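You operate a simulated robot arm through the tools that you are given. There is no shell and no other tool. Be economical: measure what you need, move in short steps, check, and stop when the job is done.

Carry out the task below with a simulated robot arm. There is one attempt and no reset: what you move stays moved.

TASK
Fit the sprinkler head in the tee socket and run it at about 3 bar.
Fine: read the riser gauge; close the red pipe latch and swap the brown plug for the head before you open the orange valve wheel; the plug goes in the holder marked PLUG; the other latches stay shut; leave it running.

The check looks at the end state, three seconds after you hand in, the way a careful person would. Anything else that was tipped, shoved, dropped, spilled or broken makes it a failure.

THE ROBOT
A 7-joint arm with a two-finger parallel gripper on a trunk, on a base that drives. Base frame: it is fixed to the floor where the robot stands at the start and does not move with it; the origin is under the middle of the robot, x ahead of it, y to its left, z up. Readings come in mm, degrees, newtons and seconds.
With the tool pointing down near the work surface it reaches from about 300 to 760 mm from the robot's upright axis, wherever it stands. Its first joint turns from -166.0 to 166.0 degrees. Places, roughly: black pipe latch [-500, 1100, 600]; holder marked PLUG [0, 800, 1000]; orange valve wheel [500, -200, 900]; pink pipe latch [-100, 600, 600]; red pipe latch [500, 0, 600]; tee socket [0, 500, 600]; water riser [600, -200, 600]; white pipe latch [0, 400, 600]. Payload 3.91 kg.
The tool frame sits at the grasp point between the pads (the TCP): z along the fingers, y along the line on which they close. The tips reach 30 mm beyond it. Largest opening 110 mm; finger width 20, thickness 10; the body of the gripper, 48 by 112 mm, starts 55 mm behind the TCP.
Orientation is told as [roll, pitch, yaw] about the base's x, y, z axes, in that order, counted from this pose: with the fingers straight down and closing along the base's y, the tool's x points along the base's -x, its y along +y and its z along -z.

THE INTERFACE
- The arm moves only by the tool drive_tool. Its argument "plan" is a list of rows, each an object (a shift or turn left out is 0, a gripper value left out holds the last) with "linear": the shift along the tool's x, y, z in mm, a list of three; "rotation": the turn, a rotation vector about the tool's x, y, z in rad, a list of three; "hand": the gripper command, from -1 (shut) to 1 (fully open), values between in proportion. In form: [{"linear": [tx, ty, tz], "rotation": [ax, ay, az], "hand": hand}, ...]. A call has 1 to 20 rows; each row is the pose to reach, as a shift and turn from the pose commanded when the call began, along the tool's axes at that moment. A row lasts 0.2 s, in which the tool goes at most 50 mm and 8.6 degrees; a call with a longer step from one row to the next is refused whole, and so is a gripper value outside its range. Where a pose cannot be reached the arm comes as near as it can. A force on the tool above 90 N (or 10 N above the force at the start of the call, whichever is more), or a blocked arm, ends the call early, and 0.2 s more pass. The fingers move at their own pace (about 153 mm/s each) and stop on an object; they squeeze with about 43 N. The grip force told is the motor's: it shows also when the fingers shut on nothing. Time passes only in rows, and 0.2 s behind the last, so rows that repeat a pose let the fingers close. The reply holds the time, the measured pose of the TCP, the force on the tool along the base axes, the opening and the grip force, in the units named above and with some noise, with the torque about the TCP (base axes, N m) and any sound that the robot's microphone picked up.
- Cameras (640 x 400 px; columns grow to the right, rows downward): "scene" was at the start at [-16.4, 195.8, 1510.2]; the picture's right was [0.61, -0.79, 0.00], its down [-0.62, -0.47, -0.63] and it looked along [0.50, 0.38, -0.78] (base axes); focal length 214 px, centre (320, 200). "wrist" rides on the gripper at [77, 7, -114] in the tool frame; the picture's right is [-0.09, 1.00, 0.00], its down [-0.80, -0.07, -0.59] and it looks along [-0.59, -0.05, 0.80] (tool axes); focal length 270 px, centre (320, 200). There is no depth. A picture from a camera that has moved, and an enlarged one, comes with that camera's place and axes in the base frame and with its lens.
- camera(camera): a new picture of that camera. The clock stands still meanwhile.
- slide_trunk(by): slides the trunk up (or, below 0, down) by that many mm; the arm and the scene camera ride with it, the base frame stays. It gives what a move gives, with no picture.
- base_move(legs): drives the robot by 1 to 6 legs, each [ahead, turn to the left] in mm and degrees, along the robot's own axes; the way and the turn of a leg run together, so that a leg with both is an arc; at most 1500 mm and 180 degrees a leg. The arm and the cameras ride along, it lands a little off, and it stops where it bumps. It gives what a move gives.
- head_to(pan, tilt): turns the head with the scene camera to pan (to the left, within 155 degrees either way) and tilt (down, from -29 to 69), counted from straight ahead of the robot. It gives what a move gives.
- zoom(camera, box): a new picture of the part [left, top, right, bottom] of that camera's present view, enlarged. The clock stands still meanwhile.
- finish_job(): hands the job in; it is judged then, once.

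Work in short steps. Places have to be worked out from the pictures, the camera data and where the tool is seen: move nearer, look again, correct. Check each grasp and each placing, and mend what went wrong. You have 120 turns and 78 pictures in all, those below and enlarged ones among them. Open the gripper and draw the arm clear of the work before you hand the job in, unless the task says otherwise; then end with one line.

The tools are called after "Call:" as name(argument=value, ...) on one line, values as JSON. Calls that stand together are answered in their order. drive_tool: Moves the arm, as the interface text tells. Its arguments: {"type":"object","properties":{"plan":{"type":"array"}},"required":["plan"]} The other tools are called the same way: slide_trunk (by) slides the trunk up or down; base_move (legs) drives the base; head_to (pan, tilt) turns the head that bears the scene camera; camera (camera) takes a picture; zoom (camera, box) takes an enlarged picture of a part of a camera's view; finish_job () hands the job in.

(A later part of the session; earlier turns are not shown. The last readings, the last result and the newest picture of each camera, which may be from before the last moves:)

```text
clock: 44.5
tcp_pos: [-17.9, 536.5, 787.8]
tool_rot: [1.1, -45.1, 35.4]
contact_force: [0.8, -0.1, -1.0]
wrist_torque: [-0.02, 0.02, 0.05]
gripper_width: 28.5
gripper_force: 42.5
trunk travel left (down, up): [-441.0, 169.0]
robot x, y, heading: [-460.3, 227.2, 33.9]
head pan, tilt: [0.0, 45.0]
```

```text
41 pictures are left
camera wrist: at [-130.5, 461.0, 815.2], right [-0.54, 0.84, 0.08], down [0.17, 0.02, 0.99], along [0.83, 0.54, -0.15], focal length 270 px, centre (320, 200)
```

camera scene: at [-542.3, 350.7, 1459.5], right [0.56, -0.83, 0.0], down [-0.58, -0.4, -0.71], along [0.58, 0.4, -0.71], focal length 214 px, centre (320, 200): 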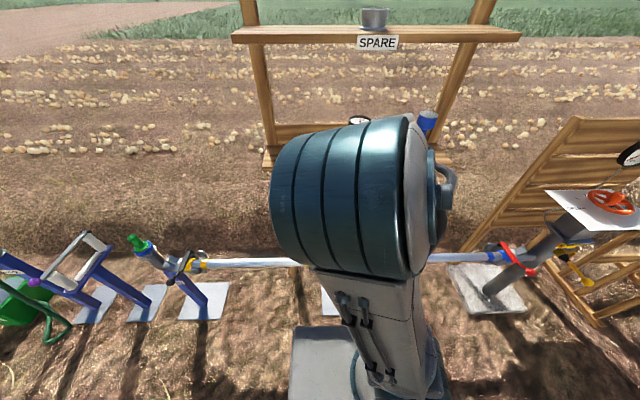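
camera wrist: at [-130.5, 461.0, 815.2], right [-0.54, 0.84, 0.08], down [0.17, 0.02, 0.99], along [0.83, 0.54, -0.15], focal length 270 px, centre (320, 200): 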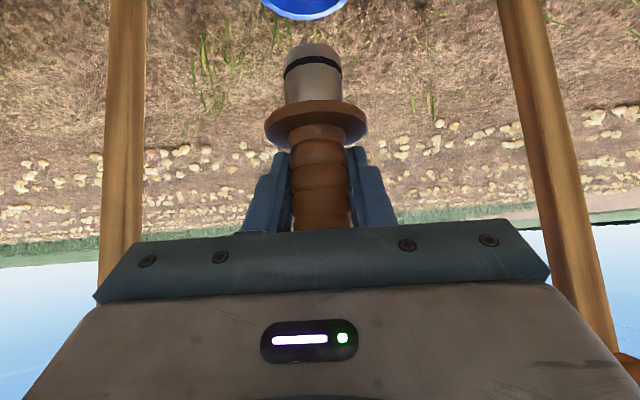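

The plug is out and held upright. I raise the trunk 100 mm and then the arm to get above holder height in front of the shelf.

Call:
slide_trunk(by=100)

Call:
drive_tool(plan=[{"linear": [-28, 0, -28]}, {"linear": [-56, 0, -56]}, {"linear": [-84, 0, -84]}, {"linear": [-112, 0, -112]}, {"linear": [-140, 0, -140]}, {"linear": [-170, 0, -170]}])

Call:
camera(camera="wrist")

```text
clock: 45.9
tcp_pos: [-17.8, 536.0, 889.0]
tool_rot: [1.1, -45.0, 35.3]
contact_force: [-0.3, 0.1, -1.2]
wrist_torque: [-0.01, 0.01, 0.04]
gripper_width: 28.6
gripper_force: 43.2
trunk travel left (down, up): [-541.0, 69.0]
robot x, y, heading: [-458.0, 223.7, 34.4]
head pan, tilt: [0.0, 45.0]
```

```text
clock: 47.3
tcp_pos: [-25.7, 545.4, 1127.8]
tool_rot: [0.6, -45.0, 36.9]
contact_force: [5.9, -5.8, -1.3]
wrist_torque: [0.31, 0.28, 0.43]
gripper_width: 28.6
gripper_force: 42.6
trunk travel left (down, up): [-541.0, 69.0]
robot x, y, heading: [-463.7, 220.6, 34.1]
head pan, tilt: [0.0, 45.0]
```

```text
40 pictures are left
camera wrist: at [-137.3, 468.2, 1154.4], right [-0.55, 0.83, 0.07], down [0.16, 0.03, 0.99], along [0.82, 0.56, -0.15], focal length 270 px, centre (320, 200)
```

wrist: 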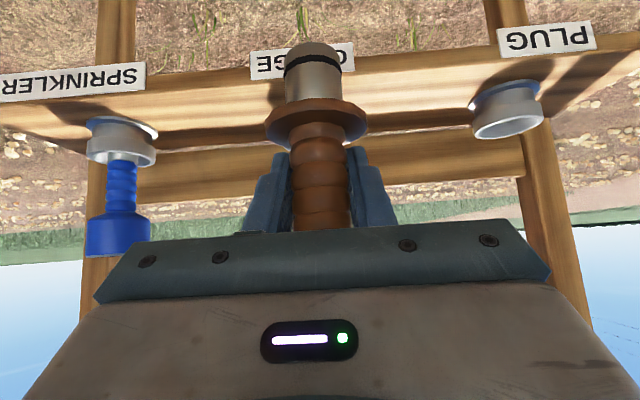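

A small sideways force shows; I wait a moment and look with the scene camera.

Call:
drive_tool(plan=[{"linear": [0, 0, 0]}, {"linear": [0, 0, 0]}])

Call:
camera(camera="scene")

```text
clock: 47.9
tcp_pos: [-17.6, 533.1, 1127.1]
tool_rot: [1.0, -45.1, 35.3]
contact_force: [0.4, -0.3, -1.1]
wrist_torque: [-0.02, 0.01, 0.0]
gripper_width: 28.8
gripper_force: 43.4
trunk travel left (down, up): [-541.0, 69.0]
robot x, y, heading: [-463.1, 223.7, 34.3]
head pan, tilt: [0.0, 45.0]
```

```text
39 pictures are left
camera scene: at [-542.1, 350.6, 1559.5], right [0.56, -0.83, 0.0], down [-0.58, -0.4, -0.71], along [0.58, 0.4, -0.71], focal length 214 px, centre (320, 200)
```

scene: 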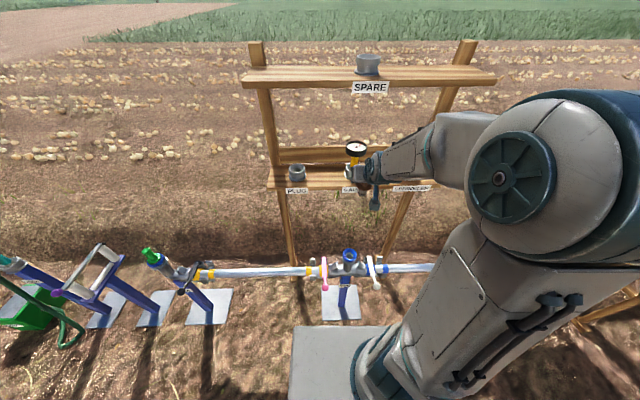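

It was only an elbow swing; settled. I shift sideways to in front of the PLUG holder and look.

Call:
drive_tool(plan=[{"linear": [0, 35, 0]}, {"linear": [0, 75, 0]}, {"linear": [0, 115, 0]}, {"linear": [0, 155, 0]}, {"linear": [0, 190, 0]}, {"linear": [0, 215, 0]}, {"linear": [0, 215, 0]}, {"linear": [0, 215, 0]}])

Call:
camera(camera="wrist")

Call:
zoom(camera="scene", box=[230, 100, 450, 230])

```text
clock: 49.7
tcp_pos: [-142.6, 707.1, 1131.6]
tool_rot: [1.1, -45.0, 35.3]
contact_force: [-0.4, -0.3, -1.4]
wrist_torque: [0.0, -0.03, -0.02]
gripper_width: 28.9
gripper_force: 43.2
trunk travel left (down, up): [-541.0, 69.0]
robot x, y, heading: [-459.0, 222.9, 34.1]
head pan, tilt: [0.0, 45.0]
```

```text
38 pictures are left
camera wrist: at [-254.6, 633.0, 1158.9], right [-0.54, 0.84, 0.08], down [0.17, 0.02, 0.99], along [0.83, 0.54, -0.15], focal length 270 px, centre (320, 200)
```

wrist: 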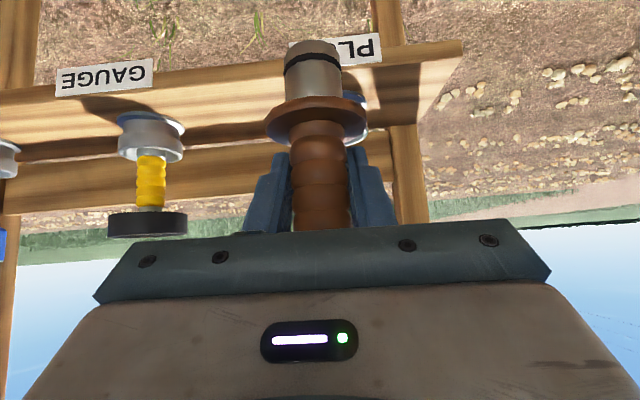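

```text
2.91 times, centred on (340, 165) of scene
camera zoom: at [-542.2, 350.7, 1559.5], right [0.56, -0.83, 0.0], down [-0.58, -0.4, -0.71], along [0.58, 0.4, -0.71], focal length 624 px, centre (262, 302)
```

zoom: 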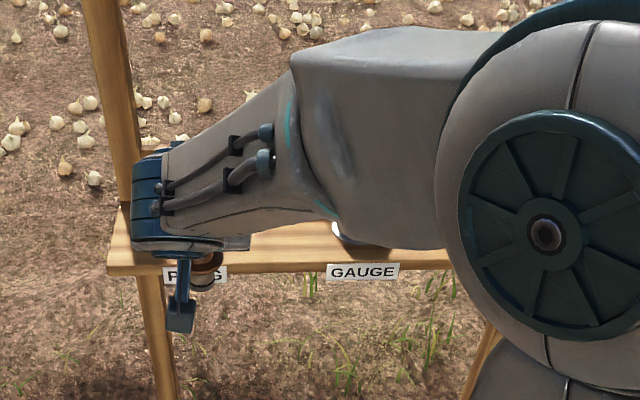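

The holder hides behind the plug; triangulation puts its rim near [-20,812,1043]. I advance part way, a bit higher, and look again.

Call:
drive_tool(plan=[{"linear": [-15, 2, -10]}, {"linear": [-33, 5, 11]}, {"linear": [-52, 8, 32]}, {"linear": [-71, 12, 50]}, {"linear": [-90, 15, 66]}, {"linear": [-90, 15, 66]}])

Call:
camera(camera="wrist")

```text
clock: 51.1
tcp_pos: [-61.7, 781.8, 1150.4]
tool_rot: [1.0, -45.0, 35.3]
contact_force: [0.7, -1.2, -0.9]
wrist_torque: [-0.04, -0.01, -0.03]
gripper_width: 28.9
gripper_force: 42.6
trunk travel left (down, up): [-541.0, 69.0]
robot x, y, heading: [-460.3, 225.3, 34.1]
head pan, tilt: [0.0, 45.0]
```

```text
36 pictures are left
camera wrist: at [-174.6, 708.1, 1177.3], right [-0.54, 0.84, 0.07], down [0.17, 0.02, 0.99], along [0.83, 0.54, -0.15], focal length 270 px, centre (320, 200)
```

wrist: 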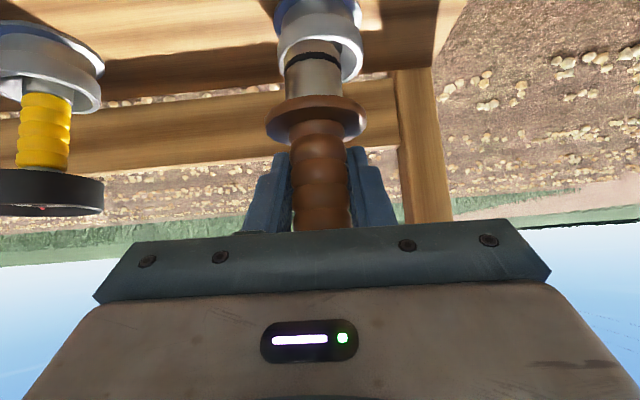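

The holder opening lies about 56 mm ahead and 6 mm sideways. I move there at height and check again.

Call:
drive_tool(plan=[{"linear": [-13, 2, 13]}, {"linear": [-27, 4, 27]}, {"linear": [-40, 6, 40]}, {"linear": [-40, 6, 40]}])

Call:
zoom(camera="wrist", box=[200, 0, 440, 150])

```text
clock: 52.1
tcp_pos: [-20.7, 819.5, 1148.2]
tool_rot: [1.1, -44.9, 35.4]
contact_force: [-0.1, 0.5, -1.4]
wrist_torque: [-0.01, 0.02, 0.04]
gripper_width: 28.7
gripper_force: 42.8
trunk travel left (down, up): [-541.0, 69.0]
robot x, y, heading: [-460.3, 225.9, 34.2]
head pan, tilt: [0.0, 45.0]
```

```text
2.67 times, centred on (320, 75) of wrist
camera zoom: at [-133.2, 745.4, 1174.6], right [-0.54, 0.84, 0.08], down [0.17, 0.02, 0.99], along [0.83, 0.54, -0.15], focal length 721 px, centre (320, 533)
```

zoom: 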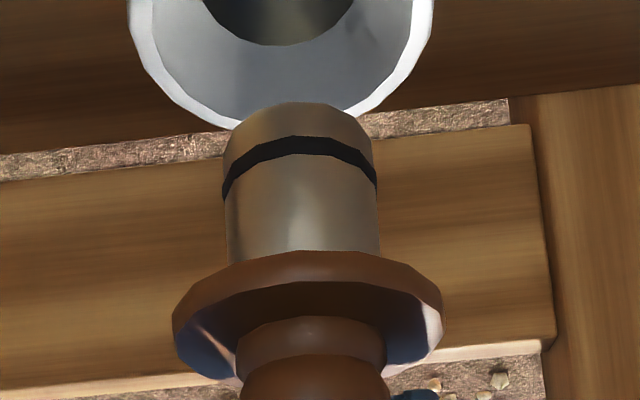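

Sideways alignment is good and the holder has a funnel mouth. I lower 20 mm and look again for the fore-aft fit.

Call:
drive_tool(plan=[{"linear": [7, 0, 7]}, {"linear": [14, 0, 14]}, {"linear": [14, 0, 14]}])

Call:
zoom(camera="wrist", box=[200, 0, 440, 150])

```text
clock: 52.9
tcp_pos: [-19.8, 820.7, 1128.0]
tool_rot: [1.1, -45.0, 35.3]
contact_force: [-0.2, -0.4, -0.8]
wrist_torque: [0.01, 0.01, 0.01]
gripper_width: 28.7
gripper_force: 43.1
trunk travel left (down, up): [-541.0, 69.0]
robot x, y, heading: [-461.6, 222.8, 34.6]
head pan, tilt: [0.0, 45.0]
```

```text
2.67 times, centred on (320, 75) of wrist
camera zoom: at [-132.3, 746.5, 1155.3], right [-0.54, 0.84, 0.08], down [0.17, 0.02, 0.99], along [0.83, 0.54, -0.15], focal length 721 px, centre (320, 533)
```

zoom: 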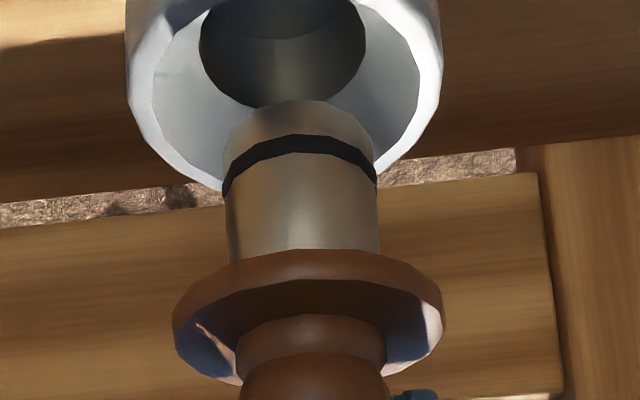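

Hole sits ~6 mm farther and 2 mm to the other side. I correct and lower 20 mm, then look.

Call:
drive_tool(plan=[{"linear": [-4, -2, 4]}, {"linear": [3, -2, 11]}, {"linear": [10, -2, 18]}, {"linear": [10, -2, 18]}])

Call:
zoom(camera="wrist", box=[200, 0, 440, 150])

```text
clock: 53.9
tcp_pos: [-13.7, 823.9, 1107.5]
tool_rot: [1.1, -45.0, 35.2]
contact_force: [-0.1, -0.9, -1.7]
wrist_torque: [-0.01, -0.01, 0.01]
gripper_width: 28.7
gripper_force: 43.2
trunk travel left (down, up): [-541.0, 69.0]
robot x, y, heading: [-464.7, 228.5, 34.2]
head pan, tilt: [0.0, 45.0]
```

```text
2.67 times, centred on (320, 75) of wrist
camera zoom: at [-126.1, 749.8, 1134.0], right [-0.54, 0.84, 0.08], down [0.17, 0.02, 0.99], along [0.83, 0.54, -0.15], focal length 721 px, centre (320, 533)
```

zoom: 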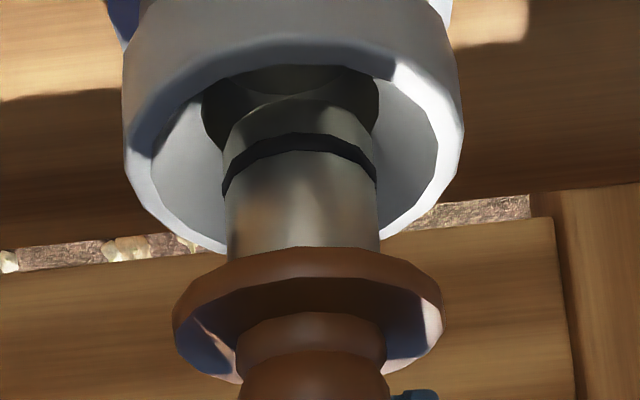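

Geometry now matches (rim centre n≈465 equals the tool's). I lower gently with the force limit watching.

Call:
drive_tool(plan=[{"linear": [3, 0, 3]}, {"linear": [6, 0, 6]}, {"linear": [9, 0, 9]}, {"linear": [9, 0, 9]}])

Call:
zoom(camera="wrist", box=[200, 0, 440, 150])

```text
clock: 54.9
tcp_pos: [-13.3, 824.8, 1096.5]
tool_rot: [0.9, -45.1, 35.3]
contact_force: [-0.3, -0.5, -1.0]
wrist_torque: [0.05, 0.0, 0.0]
gripper_width: 28.8
gripper_force: 42.9
trunk travel left (down, up): [-541.0, 69.0]
robot x, y, heading: [-460.6, 225.5, 34.4]
head pan, tilt: [0.0, 45.0]
```

```text
2.67 times, centred on (320, 75) of wrist
camera zoom: at [-126.2, 750.9, 1122.7], right [-0.54, 0.84, 0.07], down [0.17, 0.02, 0.99], along [0.83, 0.54, -0.15], focal length 721 px, centre (320, 533)
```

zoom: 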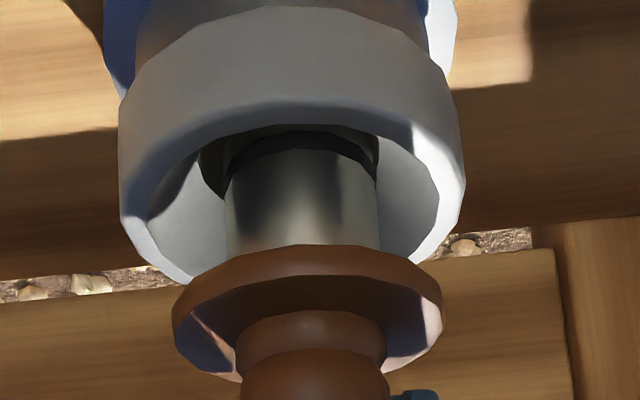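

No force and the spigot is entering. I continue down to the seat.

Call:
drive_tool(plan=[{"linear": [3, 0, 3]}, {"linear": [6, 0, 6]}, {"linear": [9, 0, 9]}, {"linear": [12, 0, 12]}, {"linear": [14, 0, 14]}])

Call:
zoom(camera="wrist", box=[200, 0, 440, 150])

```text
clock: 56.1
tcp_pos: [-13.4, 825.4, 1081.7]
tool_rot: [1.3, -45.4, 35.3]
contact_force: [2.1, -0.6, 19.0]
wrist_torque: [-0.36, -0.28, -0.1]
gripper_width: 28.7
gripper_force: 42.8
trunk travel left (down, up): [-541.0, 69.0]
robot x, y, heading: [-464.0, 227.0, 34.2]
head pan, tilt: [0.0, 45.0]
```

```text
2.67 times, centred on (320, 75) of wrist
camera zoom: at [-126.5, 750.4, 1107.1], right [-0.54, 0.84, 0.08], down [0.16, 0.01, 0.99], along [0.83, 0.54, -0.14], focal length 721 px, centre (320, 533)
```

zoom: 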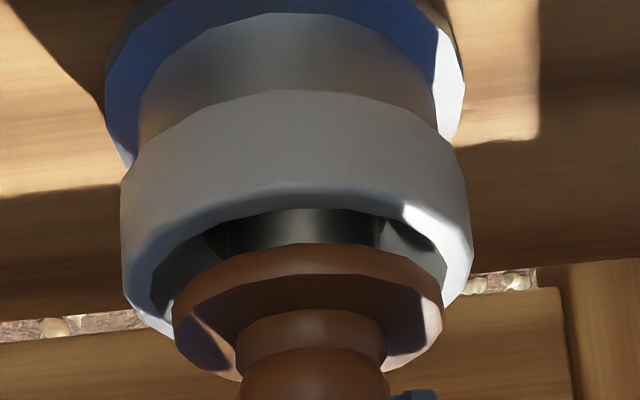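

Contact of 19 N with the flange still above the cup; the plug looks ~2 mm off sideways. I ease up slightly, shift −2 mm and press again.

Call:
drive_tool(plan=[{"linear": [-3, -1, -3]}, {"linear": [-3, -2, -3]}, {"linear": [0, -2, 0]}, {"linear": [3, -2, 3]}, {"linear": [6, -2, 6]}, {"linear": [9, -2, 9]}])

Call:
zoom(camera="wrist", box=[200, 0, 440, 150])

```text
clock: 57.5
tcp_pos: [-14.2, 822.1, 1069.8]
tool_rot: [1.4, -45.6, 35.1]
contact_force: [0.1, 2.6, 38.0]
wrist_torque: [-0.4, -0.48, -0.07]
gripper_width: 29.0
gripper_force: 42.7
trunk travel left (down, up): [-541.0, 69.0]
robot x, y, heading: [-458.9, 225.7, 34.3]
head pan, tilt: [0.0, 45.0]
```

```text
2.67 times, centred on (320, 75) of wrist
camera zoom: at [-127.0, 747.7, 1095.9], right [-0.54, 0.84, 0.08], down [0.16, 0.01, 0.99], along [0.83, 0.54, -0.14], focal length 721 px, centre (320, 533)
```

zoom: 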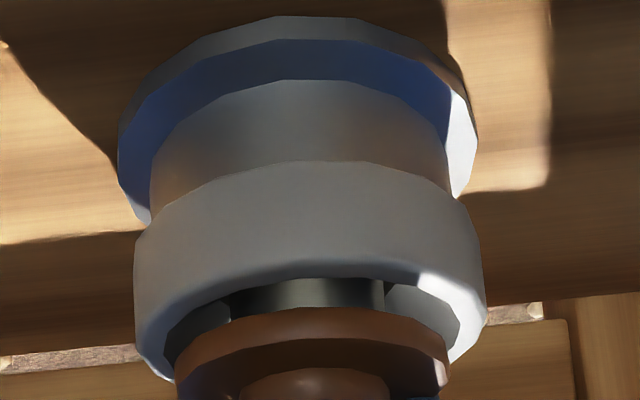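

The plug isn't going lower while the grip slides: the spigot rests on the holder bottom, as the gauge and sprinkler do in theirs. I open the fingers and check.

Call:
drive_tool(plan=[{"linear": [-4, 0, -4]}, {"linear": [-4, 0, -4], "hand": 0.4}, {"linear": [-4, 0, -4]}, {"linear": [-4, 0, -4]}])

Call:
camera(camera="wrist")

```text
clock: 58.5
tcp_pos: [-22.8, 829.1, 1068.9]
tool_rot: [0.8, -44.8, 35.8]
contact_force: [-24.6, 17.9, 4.5]
wrist_torque: [0.51, 0.53, 0.08]
gripper_width: 61.9
gripper_force: 0.2
trunk travel left (down, up): [-541.0, 69.0]
robot x, y, heading: [-460.9, 221.6, 35.1]
head pan, tilt: [0.0, 45.0]
```

```text
29 pictures are left
camera wrist: at [-134.0, 754.5, 1095.0], right [-0.54, 0.84, 0.07], down [0.17, 0.02, 0.99], along [0.82, 0.54, -0.15], focal length 270 px, centre (320, 200)
```

wrist: 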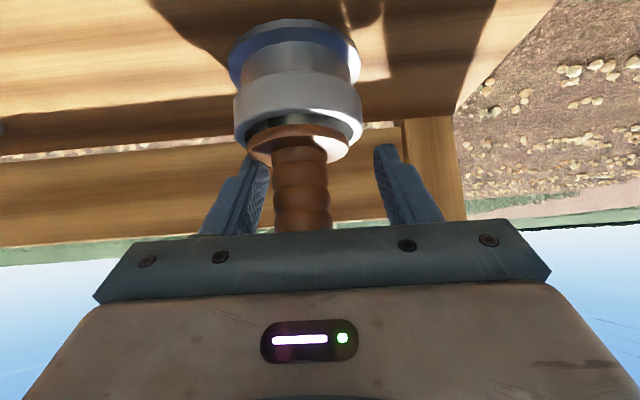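

A sideways force and a 10 mm sideways displacement appear, perhaps a transient as before. I wait two rows.

Call:
drive_tool(plan=[{"linear": [0, 0, 0]}, {"linear": [0, 0, 0]}, {"linear": [0, 0, 0]}])

Call:
camera(camera="wrist")

```text
clock: 59.3
tcp_pos: [-7.4, 816.3, 1071.7]
tool_rot: [1.0, -45.0, 34.9]
contact_force: [0.4, 0.4, -0.6]
wrist_torque: [-0.04, -0.02, -0.01]
gripper_width: 77.1
gripper_force: 0.1
trunk travel left (down, up): [-541.0, 69.0]
robot x, y, heading: [-461.8, 224.2, 33.9]
head pan, tilt: [0.0, 45.0]
```

```text
28 pictures are left
camera wrist: at [-119.9, 742.7, 1097.7], right [-0.53, 0.85, 0.07], down [0.17, 0.02, 0.99], along [0.83, 0.53, -0.15], focal length 270 px, centre (320, 200)
```

wrist: 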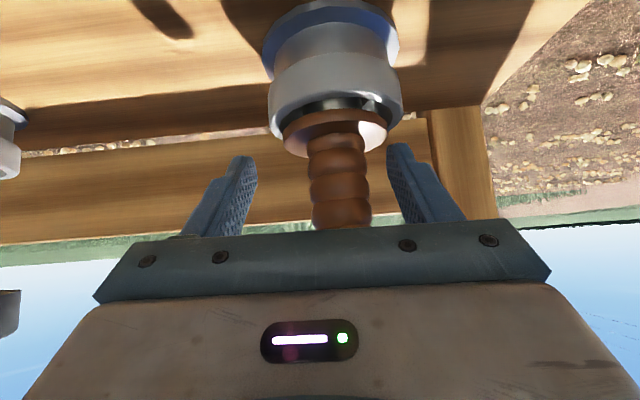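

The plug stands upright in its holder, gripper free. I retreat back and up along the tool axis, gently.

Call:
drive_tool(plan=[{"linear": [0, 5, -5]}, {"linear": [0, 6, -20]}, {"linear": [0, 6, -40]}, {"linear": [0, 6, -65]}, {"linear": [0, 6, -95]}, {"linear": [0, 6, -125]}, {"linear": [0, 6, -150]}, {"linear": [0, 6, -150]}, {"linear": [0, 6, -150]}])

Call:
camera(camera="wrist")

```text
clock: 61.3
tcp_pos: [-104.1, 765.0, 1177.4]
tool_rot: [1.0, -45.0, 35.2]
contact_force: [-0.2, 0.1, -0.4]
wrist_torque: [0.0, 0.03, 0.01]
gripper_width: 76.8
gripper_force: 0.1
trunk travel left (down, up): [-541.0, 69.0]
robot x, y, heading: [-462.8, 226.8, 34.3]
head pan, tilt: [0.0, 45.0]
```

```text
27 pictures are left
camera wrist: at [-215.6, 691.3, 1203.9], right [-0.54, 0.84, 0.08], down [0.17, 0.02, 0.99], along [0.83, 0.54, -0.15], focal length 270 px, centre (320, 200)
```

wrist: 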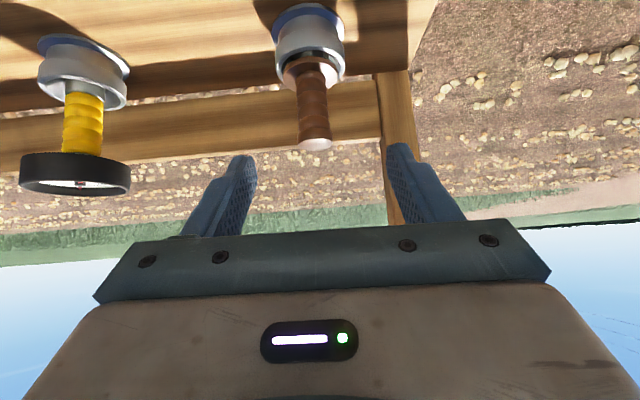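

The plug is well seated and upright. Next the sprinkler: head centre ≈ [270,449,1130]. I travel sideways in front of the shelf with some stand-off, opening the gripper fully.

Call:
drive_tool(plan=[{"linear": [14, -10, -14], "hand": 1}, {"linear": [28, -40, -28]}, {"linear": [28, -80, -28]}, {"linear": [28, -120, -28]}, {"linear": [28, -160, -28]}, {"linear": [28, -200, -28]}, {"linear": [28, -240, -28]}, {"linear": [28, -280, -28]}, {"linear": [28, -320, -28]}, {"linear": [28, -360, -28]}, {"linear": [28, -400, -28]}, {"linear": [24, -440, -24]}, {"linear": [14, -470, -14]}, {"linear": [0, -474, 0]}, {"linear": [0, -474, 0]}, {"linear": [0, -474, 0]}])

Call:
camera(camera="wrist")

```text
clock: 64.7
tcp_pos: [177.3, 377.0, 1168.9]
tool_rot: [1.1, -44.9, 35.3]
contact_force: [0.1, -0.7, -1.0]
wrist_torque: [-0.02, 0.01, 0.0]
gripper_width: 109.9
gripper_force: 0.1
trunk travel left (down, up): [-541.0, 69.0]
robot x, y, heading: [-461.9, 222.2, 34.3]
head pan, tilt: [0.0, 45.0]
```

```text
26 pictures are left
camera wrist: at [64.4, 302.8, 1196.0], right [-0.54, 0.84, 0.08], down [0.17, 0.02, 0.99], along [0.83, 0.54, -0.15], focal length 270 px, centre (320, 200)
```

wrist: 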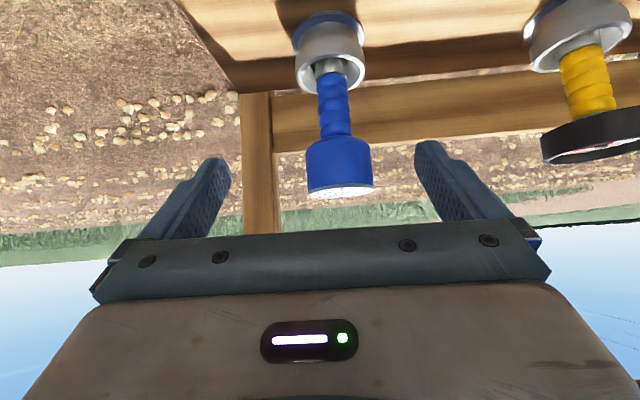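

The head is centred near [254,449,1128], ~64 mm wide. I align sideways, then advance so it lies between the pads.

Call:
drive_tool(plan=[{"linear": [0, 8, 0]}, {"linear": [0, 14, 0]}, {"linear": [-12, 14, 25]}, {"linear": [-24, 14, 50]}, {"linear": [-34, 14, 76]}, {"linear": [-44, 14, 100]}, {"linear": [-44, 14, 100]}])

Call:
camera(camera="wrist")

```text
clock: 66.3
tcp_pos: [250.7, 450.4, 1130.5]
tool_rot: [1.1, -45.0, 35.4]
contact_force: [0.3, -0.7, 0.3]
wrist_torque: [0.01, -0.01, -0.01]
gripper_width: 109.9
gripper_force: 0.0
trunk travel left (down, up): [-541.0, 69.0]
robot x, y, heading: [-462.5, 226.1, 34.2]
head pan, tilt: [0.0, 45.0]
```

```text
25 pictures are left
camera wrist: at [138.7, 375.9, 1157.7], right [-0.54, 0.84, 0.07], down [0.17, 0.02, 0.99], along [0.83, 0.54, -0.15], focal length 270 px, centre (320, 200)
```

wrist: 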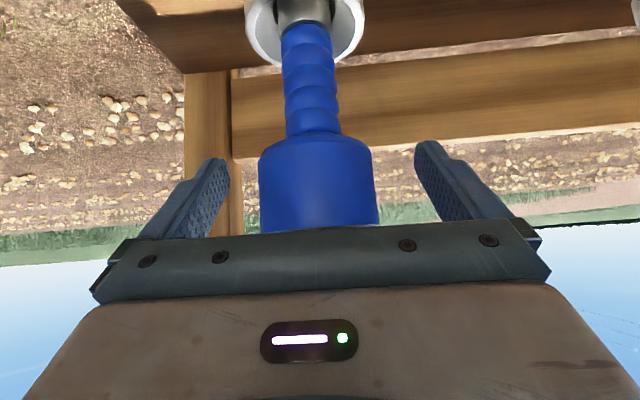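

The head is centred between the pads. I close.

Call:
drive_tool(plan=[{"linear": [0, 0, 0], "hand": -1}, {"linear": [0, 0, 0]}, {"linear": [0, 0, 0]}, {"linear": [0, 0, 0]}])

Call:
drive_tool(plan=[{"linear": [-5, 0, -5]}, {"linear": [-12, 0, -12]}, {"linear": [-20, 0, -20]}, {"linear": [-30, 0, -30]}, {"linear": [-40, 0, -40]}, {"linear": [-45, 0, -45]}, {"linear": [-45, 0, -45]}])

Call:
camera(camera="wrist")

```text
clock: 67.3
tcp_pos: [251.7, 450.1, 1132.2]
tool_rot: [1.0, -45.1, 35.3]
contact_force: [-0.1, -0.2, 1.7]
wrist_torque: [-0.08, -0.05, 0.0]
gripper_width: 59.4
gripper_force: 43.0
trunk travel left (down, up): [-541.0, 69.0]
robot x, y, heading: [-461.1, 220.5, 34.4]
head pan, tilt: [0.0, 45.0]
```

```text
clock: 68.9
tcp_pos: [252.3, 452.5, 1193.2]
tool_rot: [1.1, -45.0, 35.3]
contact_force: [0.5, 0.2, -2.8]
wrist_torque: [-0.02, 0.01, 0.01]
gripper_width: 59.2
gripper_force: 42.7
trunk travel left (down, up): [-541.0, 69.0]
robot x, y, heading: [-462.8, 222.6, 34.4]
head pan, tilt: [0.0, 45.0]
```

```text
24 pictures are left
camera wrist: at [138.8, 377.5, 1220.5], right [-0.54, 0.84, 0.08], down [0.17, 0.02, 0.99], along [0.83, 0.54, -0.15], focal length 270 px, centre (320, 200)
```

wrist: 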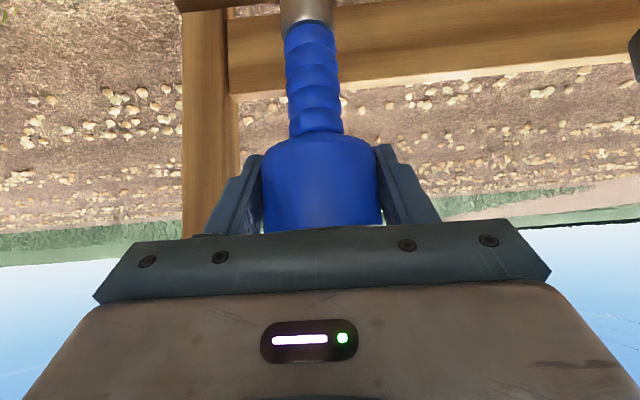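

The sprinkler is held and clear of the holder. I draw it out from the shelf toward the robot, then sideways to above the tee.

Call:
drive_tool(plan=[{"linear": [15, 0, -15]}, {"linear": [35, 0, -35]}, {"linear": [55, 0, -55]}, {"linear": [75, 0, -75]}, {"linear": [97, 0, -97]}, {"linear": [120, 10, -120]}, {"linear": [120, 40, -120]}, {"linear": [120, 70, -120]}, {"linear": [120, 100, -120]}, {"linear": [120, 130, -120]}, {"linear": [120, 160, -120]}, {"linear": [120, 190, -120]}, {"linear": [120, 215, -120]}, {"linear": [120, 225, -120]}, {"linear": [120, 225, -120]}, {"linear": [120, 225, -120]}])

Call:
slide_trunk(by=-160)

Call:
camera(camera="wrist")

```text
clock: 72.3
tcp_pos: [-19.0, 536.7, 1195.7]
tool_rot: [1.2, -45.1, 35.3]
contact_force: [0.5, -0.7, -2.5]
wrist_torque: [-0.01, 0.02, -0.02]
gripper_width: 59.0
gripper_force: 43.6
trunk travel left (down, up): [-541.0, 69.0]
robot x, y, heading: [-460.8, 223.2, 34.1]
head pan, tilt: [0.0, 45.0]
```

```text
clock: 74.1
tcp_pos: [-18.1, 535.9, 1036.0]
tool_rot: [1.1, -45.1, 35.4]
contact_force: [-0.1, -0.7, -3.2]
wrist_torque: [-0.01, 0.0, -0.02]
gripper_width: 59.1
gripper_force: 43.3
trunk travel left (down, up): [-381.0, 229.0]
robot x, y, heading: [-464.2, 222.5, 34.2]
head pan, tilt: [0.0, 45.0]
```

```text
23 pictures are left
camera wrist: at [-131.1, 461.3, 1062.4], right [-0.54, 0.84, 0.08], down [0.17, 0.02, 0.99], along [0.83, 0.54, -0.15], focal length 270 px, centre (320, 200)
```

wrist: 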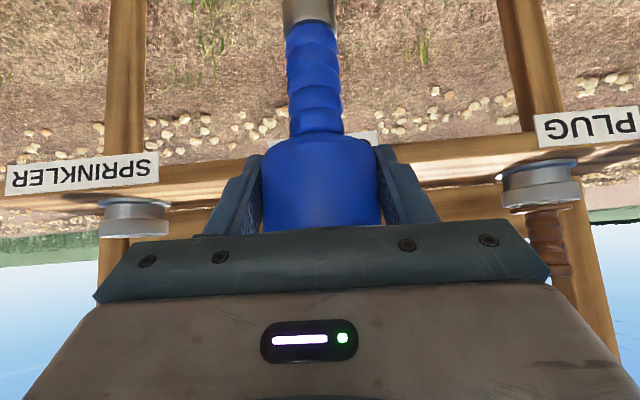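

I lower with the trunk, keeping the arm's shape, to just above the tee.

Call:
slide_trunk(by=-230)

Call:
camera(camera="wrist")

Call:
camera(camera="scene")

```text
clock: 76.5
tcp_pos: [-19.0, 535.3, 804.8]
tool_rot: [1.1, -45.1, 35.3]
contact_force: [-0.1, -0.9, -2.0]
wrist_torque: [0.02, 0.01, -0.01]
gripper_width: 59.3
gripper_force: 43.0
trunk travel left (down, up): [-151.0, 459.0]
robot x, y, heading: [-465.1, 227.0, 34.3]
head pan, tilt: [0.0, 45.0]
```

```text
22 pictures are left
camera wrist: at [-131.1, 461.3, 832.4], right [-0.54, 0.84, 0.08], down [0.17, 0.02, 0.99], along [0.83, 0.54, -0.15], focal length 270 px, centre (320, 200)
```

wrist: 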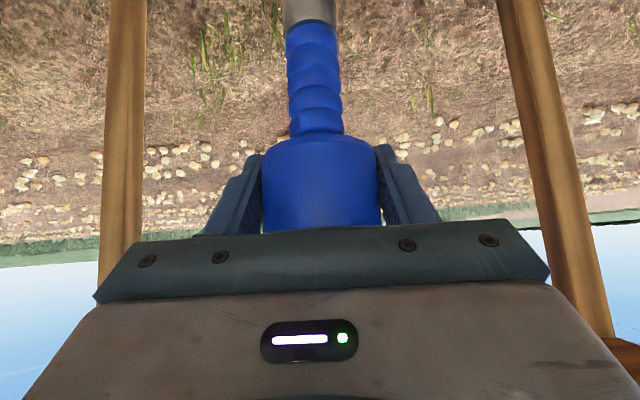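

```text
21 pictures are left
camera scene: at [-542.2, 350.9, 1169.6], right [0.56, -0.83, 0.0], down [-0.58, -0.4, -0.71], along [0.58, 0.4, -0.71], focal length 214 px, centre (320, 200)
```

scene: 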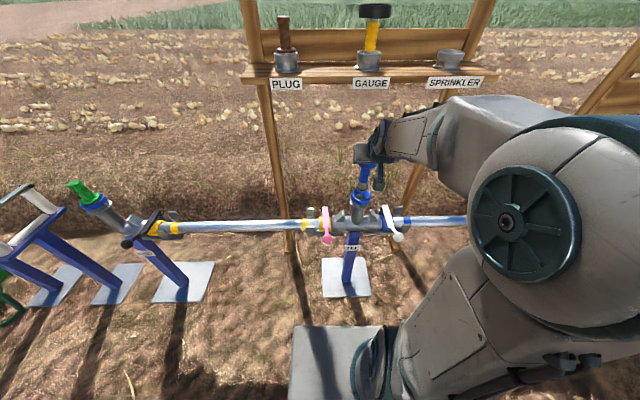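

Good view of both sprinkler and tee from the side. I zoom on it.

Call:
zoom(camera="scene", box=[310, 120, 430, 260])

```text
2.86 times, centred on (370, 190) of scene
camera zoom: at [-542.2, 350.9, 1169.6], right [0.56, -0.83, 0.0], down [-0.58, -0.4, -0.71], along [0.58, 0.4, -0.71], focal length 613 px, centre (177, 229)
```

zoom: 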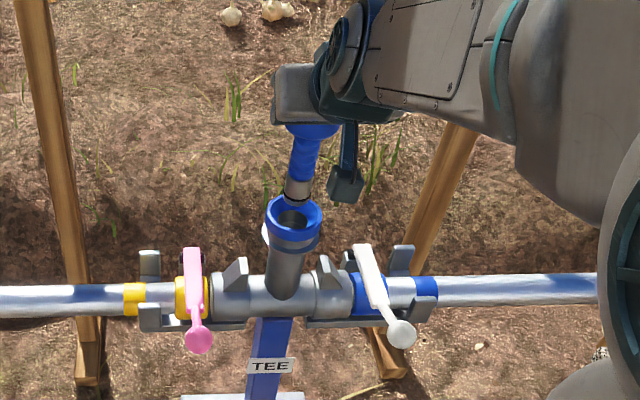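

The sprinkler is in line above the socket. I correct 3 mm forward and lower in steps under force watch.

Call:
drive_tool(plan=[{"linear": [-2, 0, 2]}, {"linear": [3, 0, 7]}, {"linear": [8, 0, 12]}, {"linear": [14, 0, 18]}, {"linear": [20, 0, 24]}, {"linear": [26, 0, 30]}, {"linear": [26, 0, 30]}])

Call:
zoom(camera="scene", box=[320, 140, 400, 240])

```text
clock: 78.1
tcp_pos: [-16.6, 537.0, 763.6]
tool_rot: [1.1, -44.8, 35.3]
contact_force: [-3.6, -6.3, -4.9]
wrist_torque: [-0.79, 0.41, 0.0]
gripper_width: 59.2
gripper_force: 42.6
trunk travel left (down, up): [-151.0, 459.0]
robot x, y, heading: [-460.2, 227.2, 34.3]
head pan, tilt: [0.0, 45.0]
```

```text
4.00 times, centred on (360, 190) of scene
camera zoom: at [-542.2, 350.6, 1169.4], right [0.56, -0.83, 0.0], down [-0.58, -0.4, -0.71], along [0.58, 0.4, -0.71], focal length 858 px, centre (160, 240)
```

zoom: 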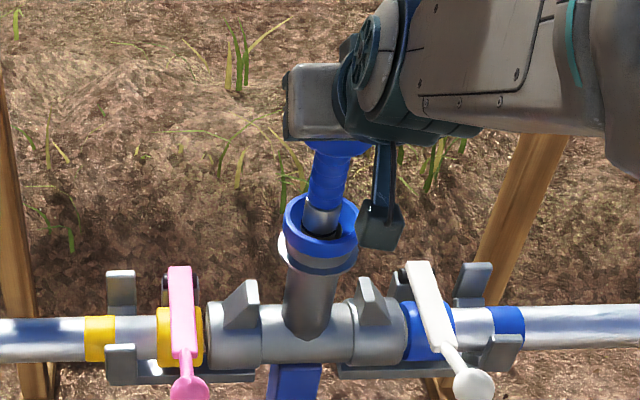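

The spigot is entering the socket and touches its far wall lightly (≈7 N). I ease back 2 mm and continue down.

Call:
drive_tool(plan=[{"linear": [1, -1, -1]}, {"linear": [2, -1, -2]}, {"linear": [4, -1, 1]}, {"linear": [7, -1, 4]}, {"linear": [10, -1, 7]}])

```text
clock: 79.3
tcp_pos: [-18.8, 535.3, 753.6]
tool_rot: [1.2, -45.0, 35.3]
contact_force: [0.6, 0.4, -2.1]
wrist_torque: [0.01, 0.02, 0.01]
gripper_width: 59.2
gripper_force: 43.6
trunk travel left (down, up): [-151.0, 459.0]
robot x, y, heading: [-462.5, 225.2, 34.4]
head pan, tilt: [0.0, 45.0]
```

Lateral force gone. Continuing down to the seat.

Call:
drive_tool(plan=[{"linear": [3, 0, 3]}, {"linear": [6, 0, 6]}, {"linear": [9, 0, 9]}, {"linear": [12, 0, 12]}, {"linear": [15, 0, 15]}, {"linear": [18, 0, 18]}])

Call:
zoom(camera="scene", box=[320, 140, 400, 240])

```text
clock: 80.7
tcp_pos: [-17.1, 535.8, 732.3]
tool_rot: [1.1, -45.4, 35.3]
contact_force: [-1.7, 1.5, 35.9]
wrist_torque: [-0.1, -0.32, -0.04]
gripper_width: 59.1
gripper_force: 43.6
trunk travel left (down, up): [-151.0, 459.0]
robot x, y, heading: [-463.2, 227.4, 34.4]
head pan, tilt: [0.0, 45.0]
```

```text
4.00 times, centred on (360, 190) of scene
camera zoom: at [-544.4, 349.5, 1169.6], right [0.56, -0.83, 0.0], down [-0.58, -0.4, -0.71], along [0.59, 0.4, -0.71], focal length 858 px, centre (160, 240)
```

zoom: 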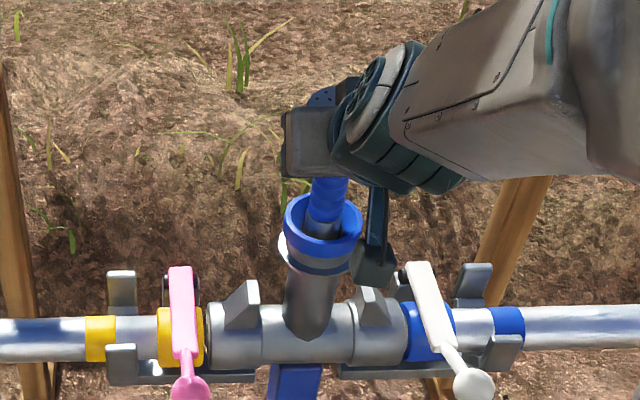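

The tool feels 36 N at z=732. I check in the wrist view whether the head slipped in the grip.

Call:
camera(camera="wrist")

```text
17 pictures are left
camera wrist: at [-130.7, 461.3, 757.6], right [-0.54, 0.84, 0.08], down [0.16, 0.01, 0.99], along [0.83, 0.54, -0.14], focal length 270 px, centre (320, 200)
```

wrist: 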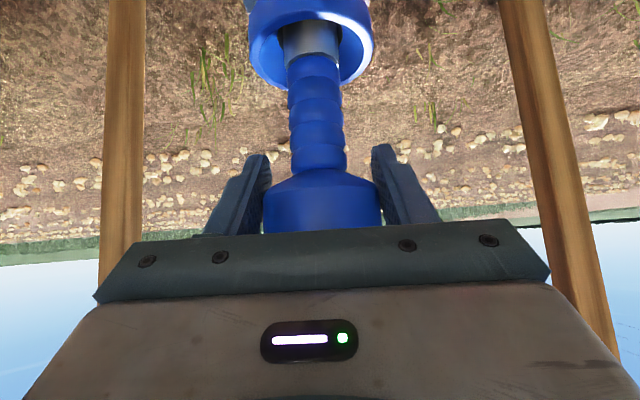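

It slid ~17 mm in the grip, so the spigot end is at z≈621 — the same depth where the plug had sat: seated. I relax and release.

Call:
drive_tool(plan=[{"linear": [-3, 0, -3]}, {"linear": [-4, 0, -4]}, {"linear": [-4, 0, -4], "hand": 1}, {"linear": [-4, 0, -4]}, {"linear": [-4, 0, -4]}, {"linear": [-4, 0, -4]}])

Call:
drive_tool(plan=[{"linear": [-5, 0, -10]}, {"linear": [-12, 0, -28]}, {"linear": [-20, 0, -50]}, {"linear": [-30, 0, -75]}, {"linear": [-45, 0, -100]}, {"linear": [-65, 0, -130]}, {"linear": [-90, 0, -160]}, {"linear": [-90, 0, -160]}])

Call:
camera(camera="wrist")

```text
clock: 82.1
tcp_pos: [-19.6, 535.6, 734.3]
tool_rot: [1.0, -45.1, 35.4]
contact_force: [0.1, 0.4, -1.0]
wrist_torque: [-0.02, -0.03, -0.03]
gripper_width: 110.4
gripper_force: 0.1
trunk travel left (down, up): [-151.0, 459.0]
robot x, y, heading: [-462.0, 224.4, 34.3]
head pan, tilt: [0.0, 45.0]
```

```text
clock: 83.9
tcp_pos: [-57.0, 507.0, 911.4]
tool_rot: [1.1, -45.0, 35.3]
contact_force: [-0.1, -0.8, 0.3]
wrist_torque: [-0.01, -0.02, 0.01]
gripper_width: 109.9
gripper_force: 0.2
trunk travel left (down, up): [-151.0, 459.0]
robot x, y, heading: [-461.5, 226.8, 34.4]
head pan, tilt: [0.0, 45.0]
```

```text
16 pictures are left
camera wrist: at [-169.2, 433.0, 937.7], right [-0.54, 0.84, 0.08], down [0.17, 0.02, 0.99], along [0.83, 0.54, -0.15], focal length 270 px, centre (320, 200)
```

wrist: 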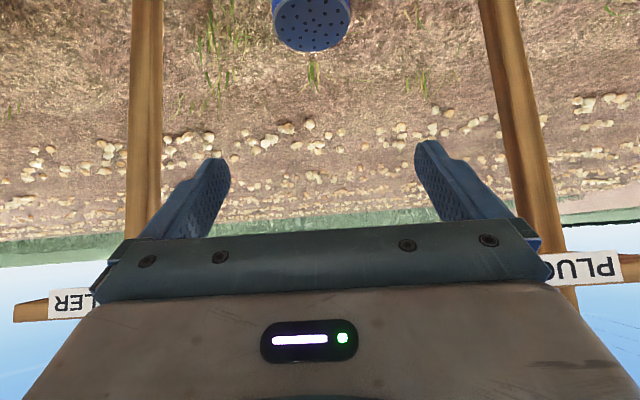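

The sprinkler head stands in the tee. Now I raise the trunk and drive toward the valve wheel, keeping clear of the pipe.

Call:
slide_trunk(by=260)

Call:
base_move(legs=[[0, -75.6], [548, 0]])

Call:
head_to(pan=35, tilt=40)

Call:
camera(camera="scene")

```text
clock: 86.6
tcp_pos: [-56.9, 506.7, 1170.0]
tool_rot: [1.1, -45.0, 35.3]
contact_force: [-0.3, -1.0, 0.1]
wrist_torque: [0.0, 0.01, 0.0]
gripper_width: 109.9
gripper_force: 0.1
trunk travel left (down, up): [-411.0, 199.0]
robot x, y, heading: [-460.7, 224.9, 34.1]
head pan, tilt: [0.0, 45.0]
```

```text
clock: 93.0
tcp_pos: [349.3, -440.0, 1170.3]
tool_rot: [1.1, -44.9, -38.9]
contact_force: [0.0, 0.7, 0.3]
wrist_torque: [-0.01, 0.01, 0.0]
gripper_width: 110.1
gripper_force: 0.1
trunk travel left (down, up): [-411.0, 199.0]
robot x, y, heading: [-36.8, -128.9, -40.0]
head pan, tilt: [0.0, 45.0]
```

```text
clock: 94.0
tcp_pos: [348.4, -441.3, 1171.0]
tool_rot: [1.1, -45.1, -38.9]
contact_force: [0.5, -0.5, -0.7]
wrist_torque: [-0.02, 0.0, 0.02]
gripper_width: 110.0
gripper_force: 0.2
trunk travel left (down, up): [-411.0, 199.0]
robot x, y, heading: [-34.4, -129.7, -40.1]
head pan, tilt: [35.0, 40.0]
```

```text
15 pictures are left
camera scene: at [87.5, 26.5, 1436.8], right [-0.09, -1.0, 0.0], down [-0.64, 0.06, -0.77], along [0.76, -0.07, -0.64], focal length 214 px, centre (320, 200)
```

scene: 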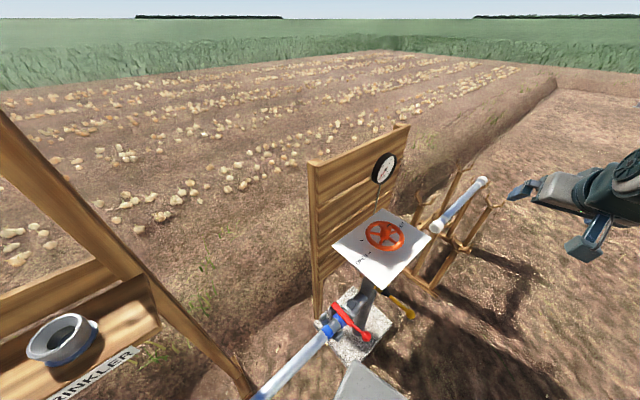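

Good view of wheel and riser gauge. I zoom on both.

Call:
zoom(camera="scene", box=[325, 145, 445, 295])

```text
2.67 times, centred on (385, 220) of scene
camera zoom: at [87.5, 26.5, 1436.8], right [-0.09, -1.0, 0.0], down [-0.64, 0.06, -0.77], along [0.76, -0.07, -0.64], focal length 572 px, centre (147, 147)
```

zoom: 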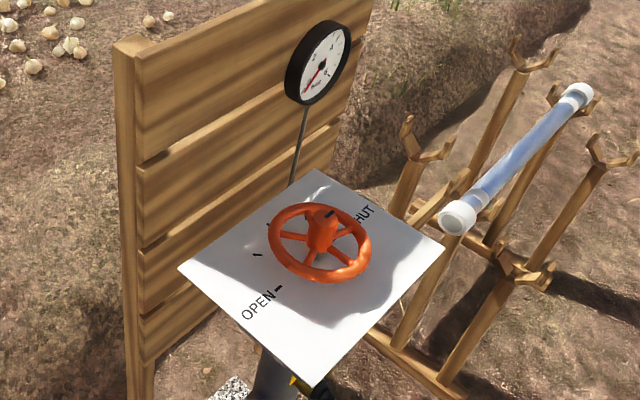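

Wheel centre ≈ [504,-209,924], marker at SHUT; opening goes counter-clockwise (from above) toward OPEN. I set the tool upright with closed fingers and move to view the wheel from above.

Call:
drive_tool(plan=[{"linear": [18, 31, -7], "rotation": [0, 0.087, 0], "hand": -1}, {"linear": [37, 62, -14], "rotation": [0, 0.174, 0]}, {"linear": [55, 93, -21], "rotation": [0, 0.262, 0]}, {"linear": [73, 124, -28], "rotation": [0, 0.349, 0]}, {"linear": [92, 154, -36], "rotation": [0, 0.436, 0]}, {"linear": [110, 185, -43], "rotation": [0, 0.523, 0]}, {"linear": [128, 216, -50], "rotation": [0, 0.611, 0]}, {"linear": [147, 247, -57], "rotation": [0, 0.698, 0]}, {"linear": [165, 278, -64], "rotation": [0, 0.785, 0]}, {"linear": [165, 278, -64], "rotation": [0, 0.785, 0]}])

Call:
camera(camera="wrist")

```text
clock: 96.2
tcp_pos: [393.2, -122.6, 1103.0]
tool_rot: [0.7, 0.0, -38.1]
contact_force: [0.3, 0.0, -0.4]
wrist_torque: [0.02, -0.03, -0.01]
gripper_width: 0.0
gripper_force: 37.4
trunk travel left (down, up): [-411.0, 199.0]
robot x, y, heading: [-36.5, -126.7, -40.4]
head pan, tilt: [35.0, 40.0]
```

```text
13 pictures are left
camera wrist: at [337.8, -72.2, 1217.7], right [0.68, 0.73, 0.01], down [0.58, -0.56, 0.59], along [0.44, -0.4, -0.8], focal length 270 px, centre (320, 200)
```

wrist: 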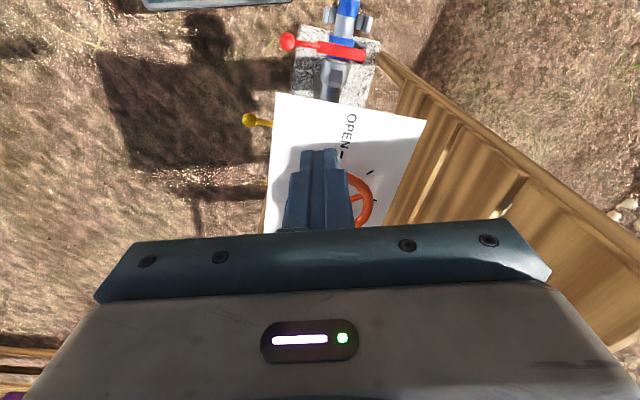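

The fingers hide the wheel. I move forward 90 mm so that it appears above the fingers in the picture.

Call:
drive_tool(plan=[{"linear": [-30, 0, 0]}, {"linear": [-60, 0, 0]}, {"linear": [-90, 0, 0]}, {"linear": [-90, 0, 0]}])

Call:
zoom(camera="wrist", box=[200, 0, 440, 150])

```text
clock: 97.2
tcp_pos: [463.3, -177.6, 1104.3]
tool_rot: [0.6, 0.0, -38.2]
contact_force: [-0.5, -0.6, -0.3]
wrist_torque: [0.0, 0.01, 0.01]
gripper_width: 0.0
gripper_force: 37.9
trunk travel left (down, up): [-411.0, 199.0]
robot x, y, heading: [-36.4, -128.8, -40.1]
head pan, tilt: [35.0, 40.0]
```

```text
2.67 times, centred on (320, 75) of wrist
camera zoom: at [406.5, -125.1, 1218.9], right [0.68, 0.73, 0.01], down [0.58, -0.56, 0.59], along [0.44, -0.4, -0.8], focal length 721 px, centre (320, 533)
```

zoom: 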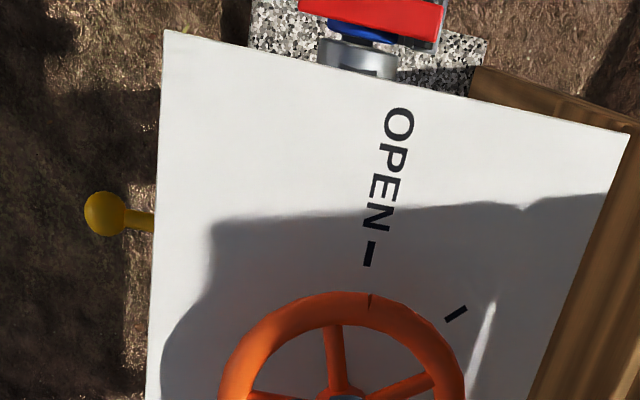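

Panel is level at z≈851 and wheel centre about [544,-235,878], R≈65. I move 70 mm farther forward to see the whole wheel.

Call:
drive_tool(plan=[{"linear": [-25, 0, 0]}, {"linear": [-50, 0, 0]}, {"linear": [-75, 0, 0]}, {"linear": [-75, 0, 0]}])

Call:
zoom(camera="wrist", box=[200, 0, 440, 150])

```text
clock: 98.2
tcp_pos: [520.1, -222.0, 1103.1]
tool_rot: [0.6, 0.0, -38.2]
contact_force: [0.1, -0.4, 0.2]
wrist_torque: [0.0, 0.04, 0.01]
gripper_width: 0.2
gripper_force: 37.6
trunk travel left (down, up): [-411.0, 199.0]
robot x, y, heading: [-34.7, -127.5, -40.3]
head pan, tilt: [35.0, 40.0]
```

```text
2.67 times, centred on (320, 75) of wrist
camera zoom: at [463.7, -170.3, 1217.1], right [0.68, 0.73, 0.01], down [0.58, -0.56, 0.59], along [0.44, -0.4, -0.8], focal length 721 px, centre (320, 533)
```

zoom: 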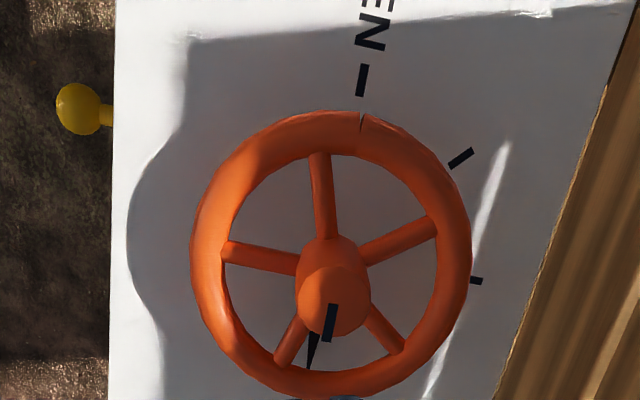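

Clear view: five spokes, pointer at SHUT. I'll use the closed fingers as a rod in the gap on the right (toward the board), pushing the next spoke counter-clockwise. Move above that gap.

Call:
drive_tool(plan=[{"linear": [-14, 18, 0], "rotation": [0, 0, 0.11]}, {"linear": [-27, 36, 25], "rotation": [0, 0, 0.22]}, {"linear": [-27, 36, 60], "rotation": [0, 0, 0.33]}, {"linear": [-27, 36, 100], "rotation": [0, 0, 0.33]}, {"linear": [-27, 36, 118], "rotation": [0, 0, 0.33]}, {"linear": [-27, 36, 118], "rotation": [0, 0, 0.33]}])

Call:
zoom(camera="scene", box=[325, 145, 445, 295])

Call:
camera(camera="wrist")

```text
clock: 99.6
tcp_pos: [566.5, -211.9, 984.1]
tool_rot: [0.7, 0.2, -57.0]
contact_force: [-0.2, 0.2, -1.2]
wrist_torque: [-0.03, 0.03, -0.01]
gripper_width: 0.0
gripper_force: 37.8
trunk travel left (down, up): [-411.0, 199.0]
robot x, y, heading: [-35.7, -127.2, -40.0]
head pan, tilt: [35.0, 40.0]
```

```text
2.67 times, centred on (385, 220) of scene
camera zoom: at [87.6, 26.6, 1436.8], right [-0.09, -1.0, 0.0], down [-0.64, 0.06, -0.77], along [0.76, -0.07, -0.64], focal length 572 px, centre (147, 147)
```

zoom: 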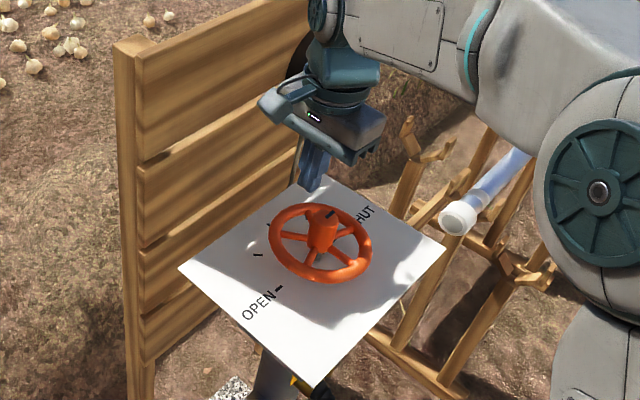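

```text
9 pictures are left
camera wrist: at [530.2, -143.7, 1100.0], right [0.88, 0.47, 0.01], down [0.37, -0.72, 0.59], along [0.28, -0.52, -0.81], focal length 270 px, centre (320, 200)
```

wrist: 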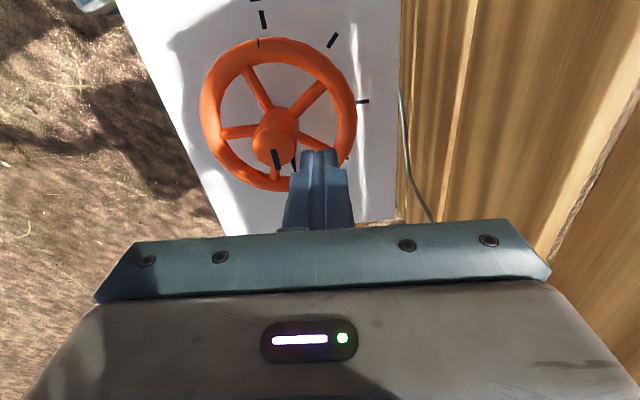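

The rod's drop point projects into the gap between the two right spokes. I descend to z≈906.

Call:
drive_tool(plan=[{"linear": [2, 0, 20]}, {"linear": [2, 0, 40]}, {"linear": [2, 0, 55]}, {"linear": [2, 0, 67]}, {"linear": [2, 0, 77]}, {"linear": [2, 0, 77]}])

```text
clock: 101.0
tcp_pos: [562.2, -207.8, 910.0]
tool_rot: [0.8, 0.2, -57.1]
contact_force: [0.5, 2.4, -0.4]
wrist_torque: [-0.12, 0.04, 0.02]
gripper_width: 0.0
gripper_force: 37.8
trunk travel left (down, up): [-411.0, 199.0]
robot x, y, heading: [-32.5, -129.0, -40.3]
head pan, tilt: [35.0, 40.0]
```

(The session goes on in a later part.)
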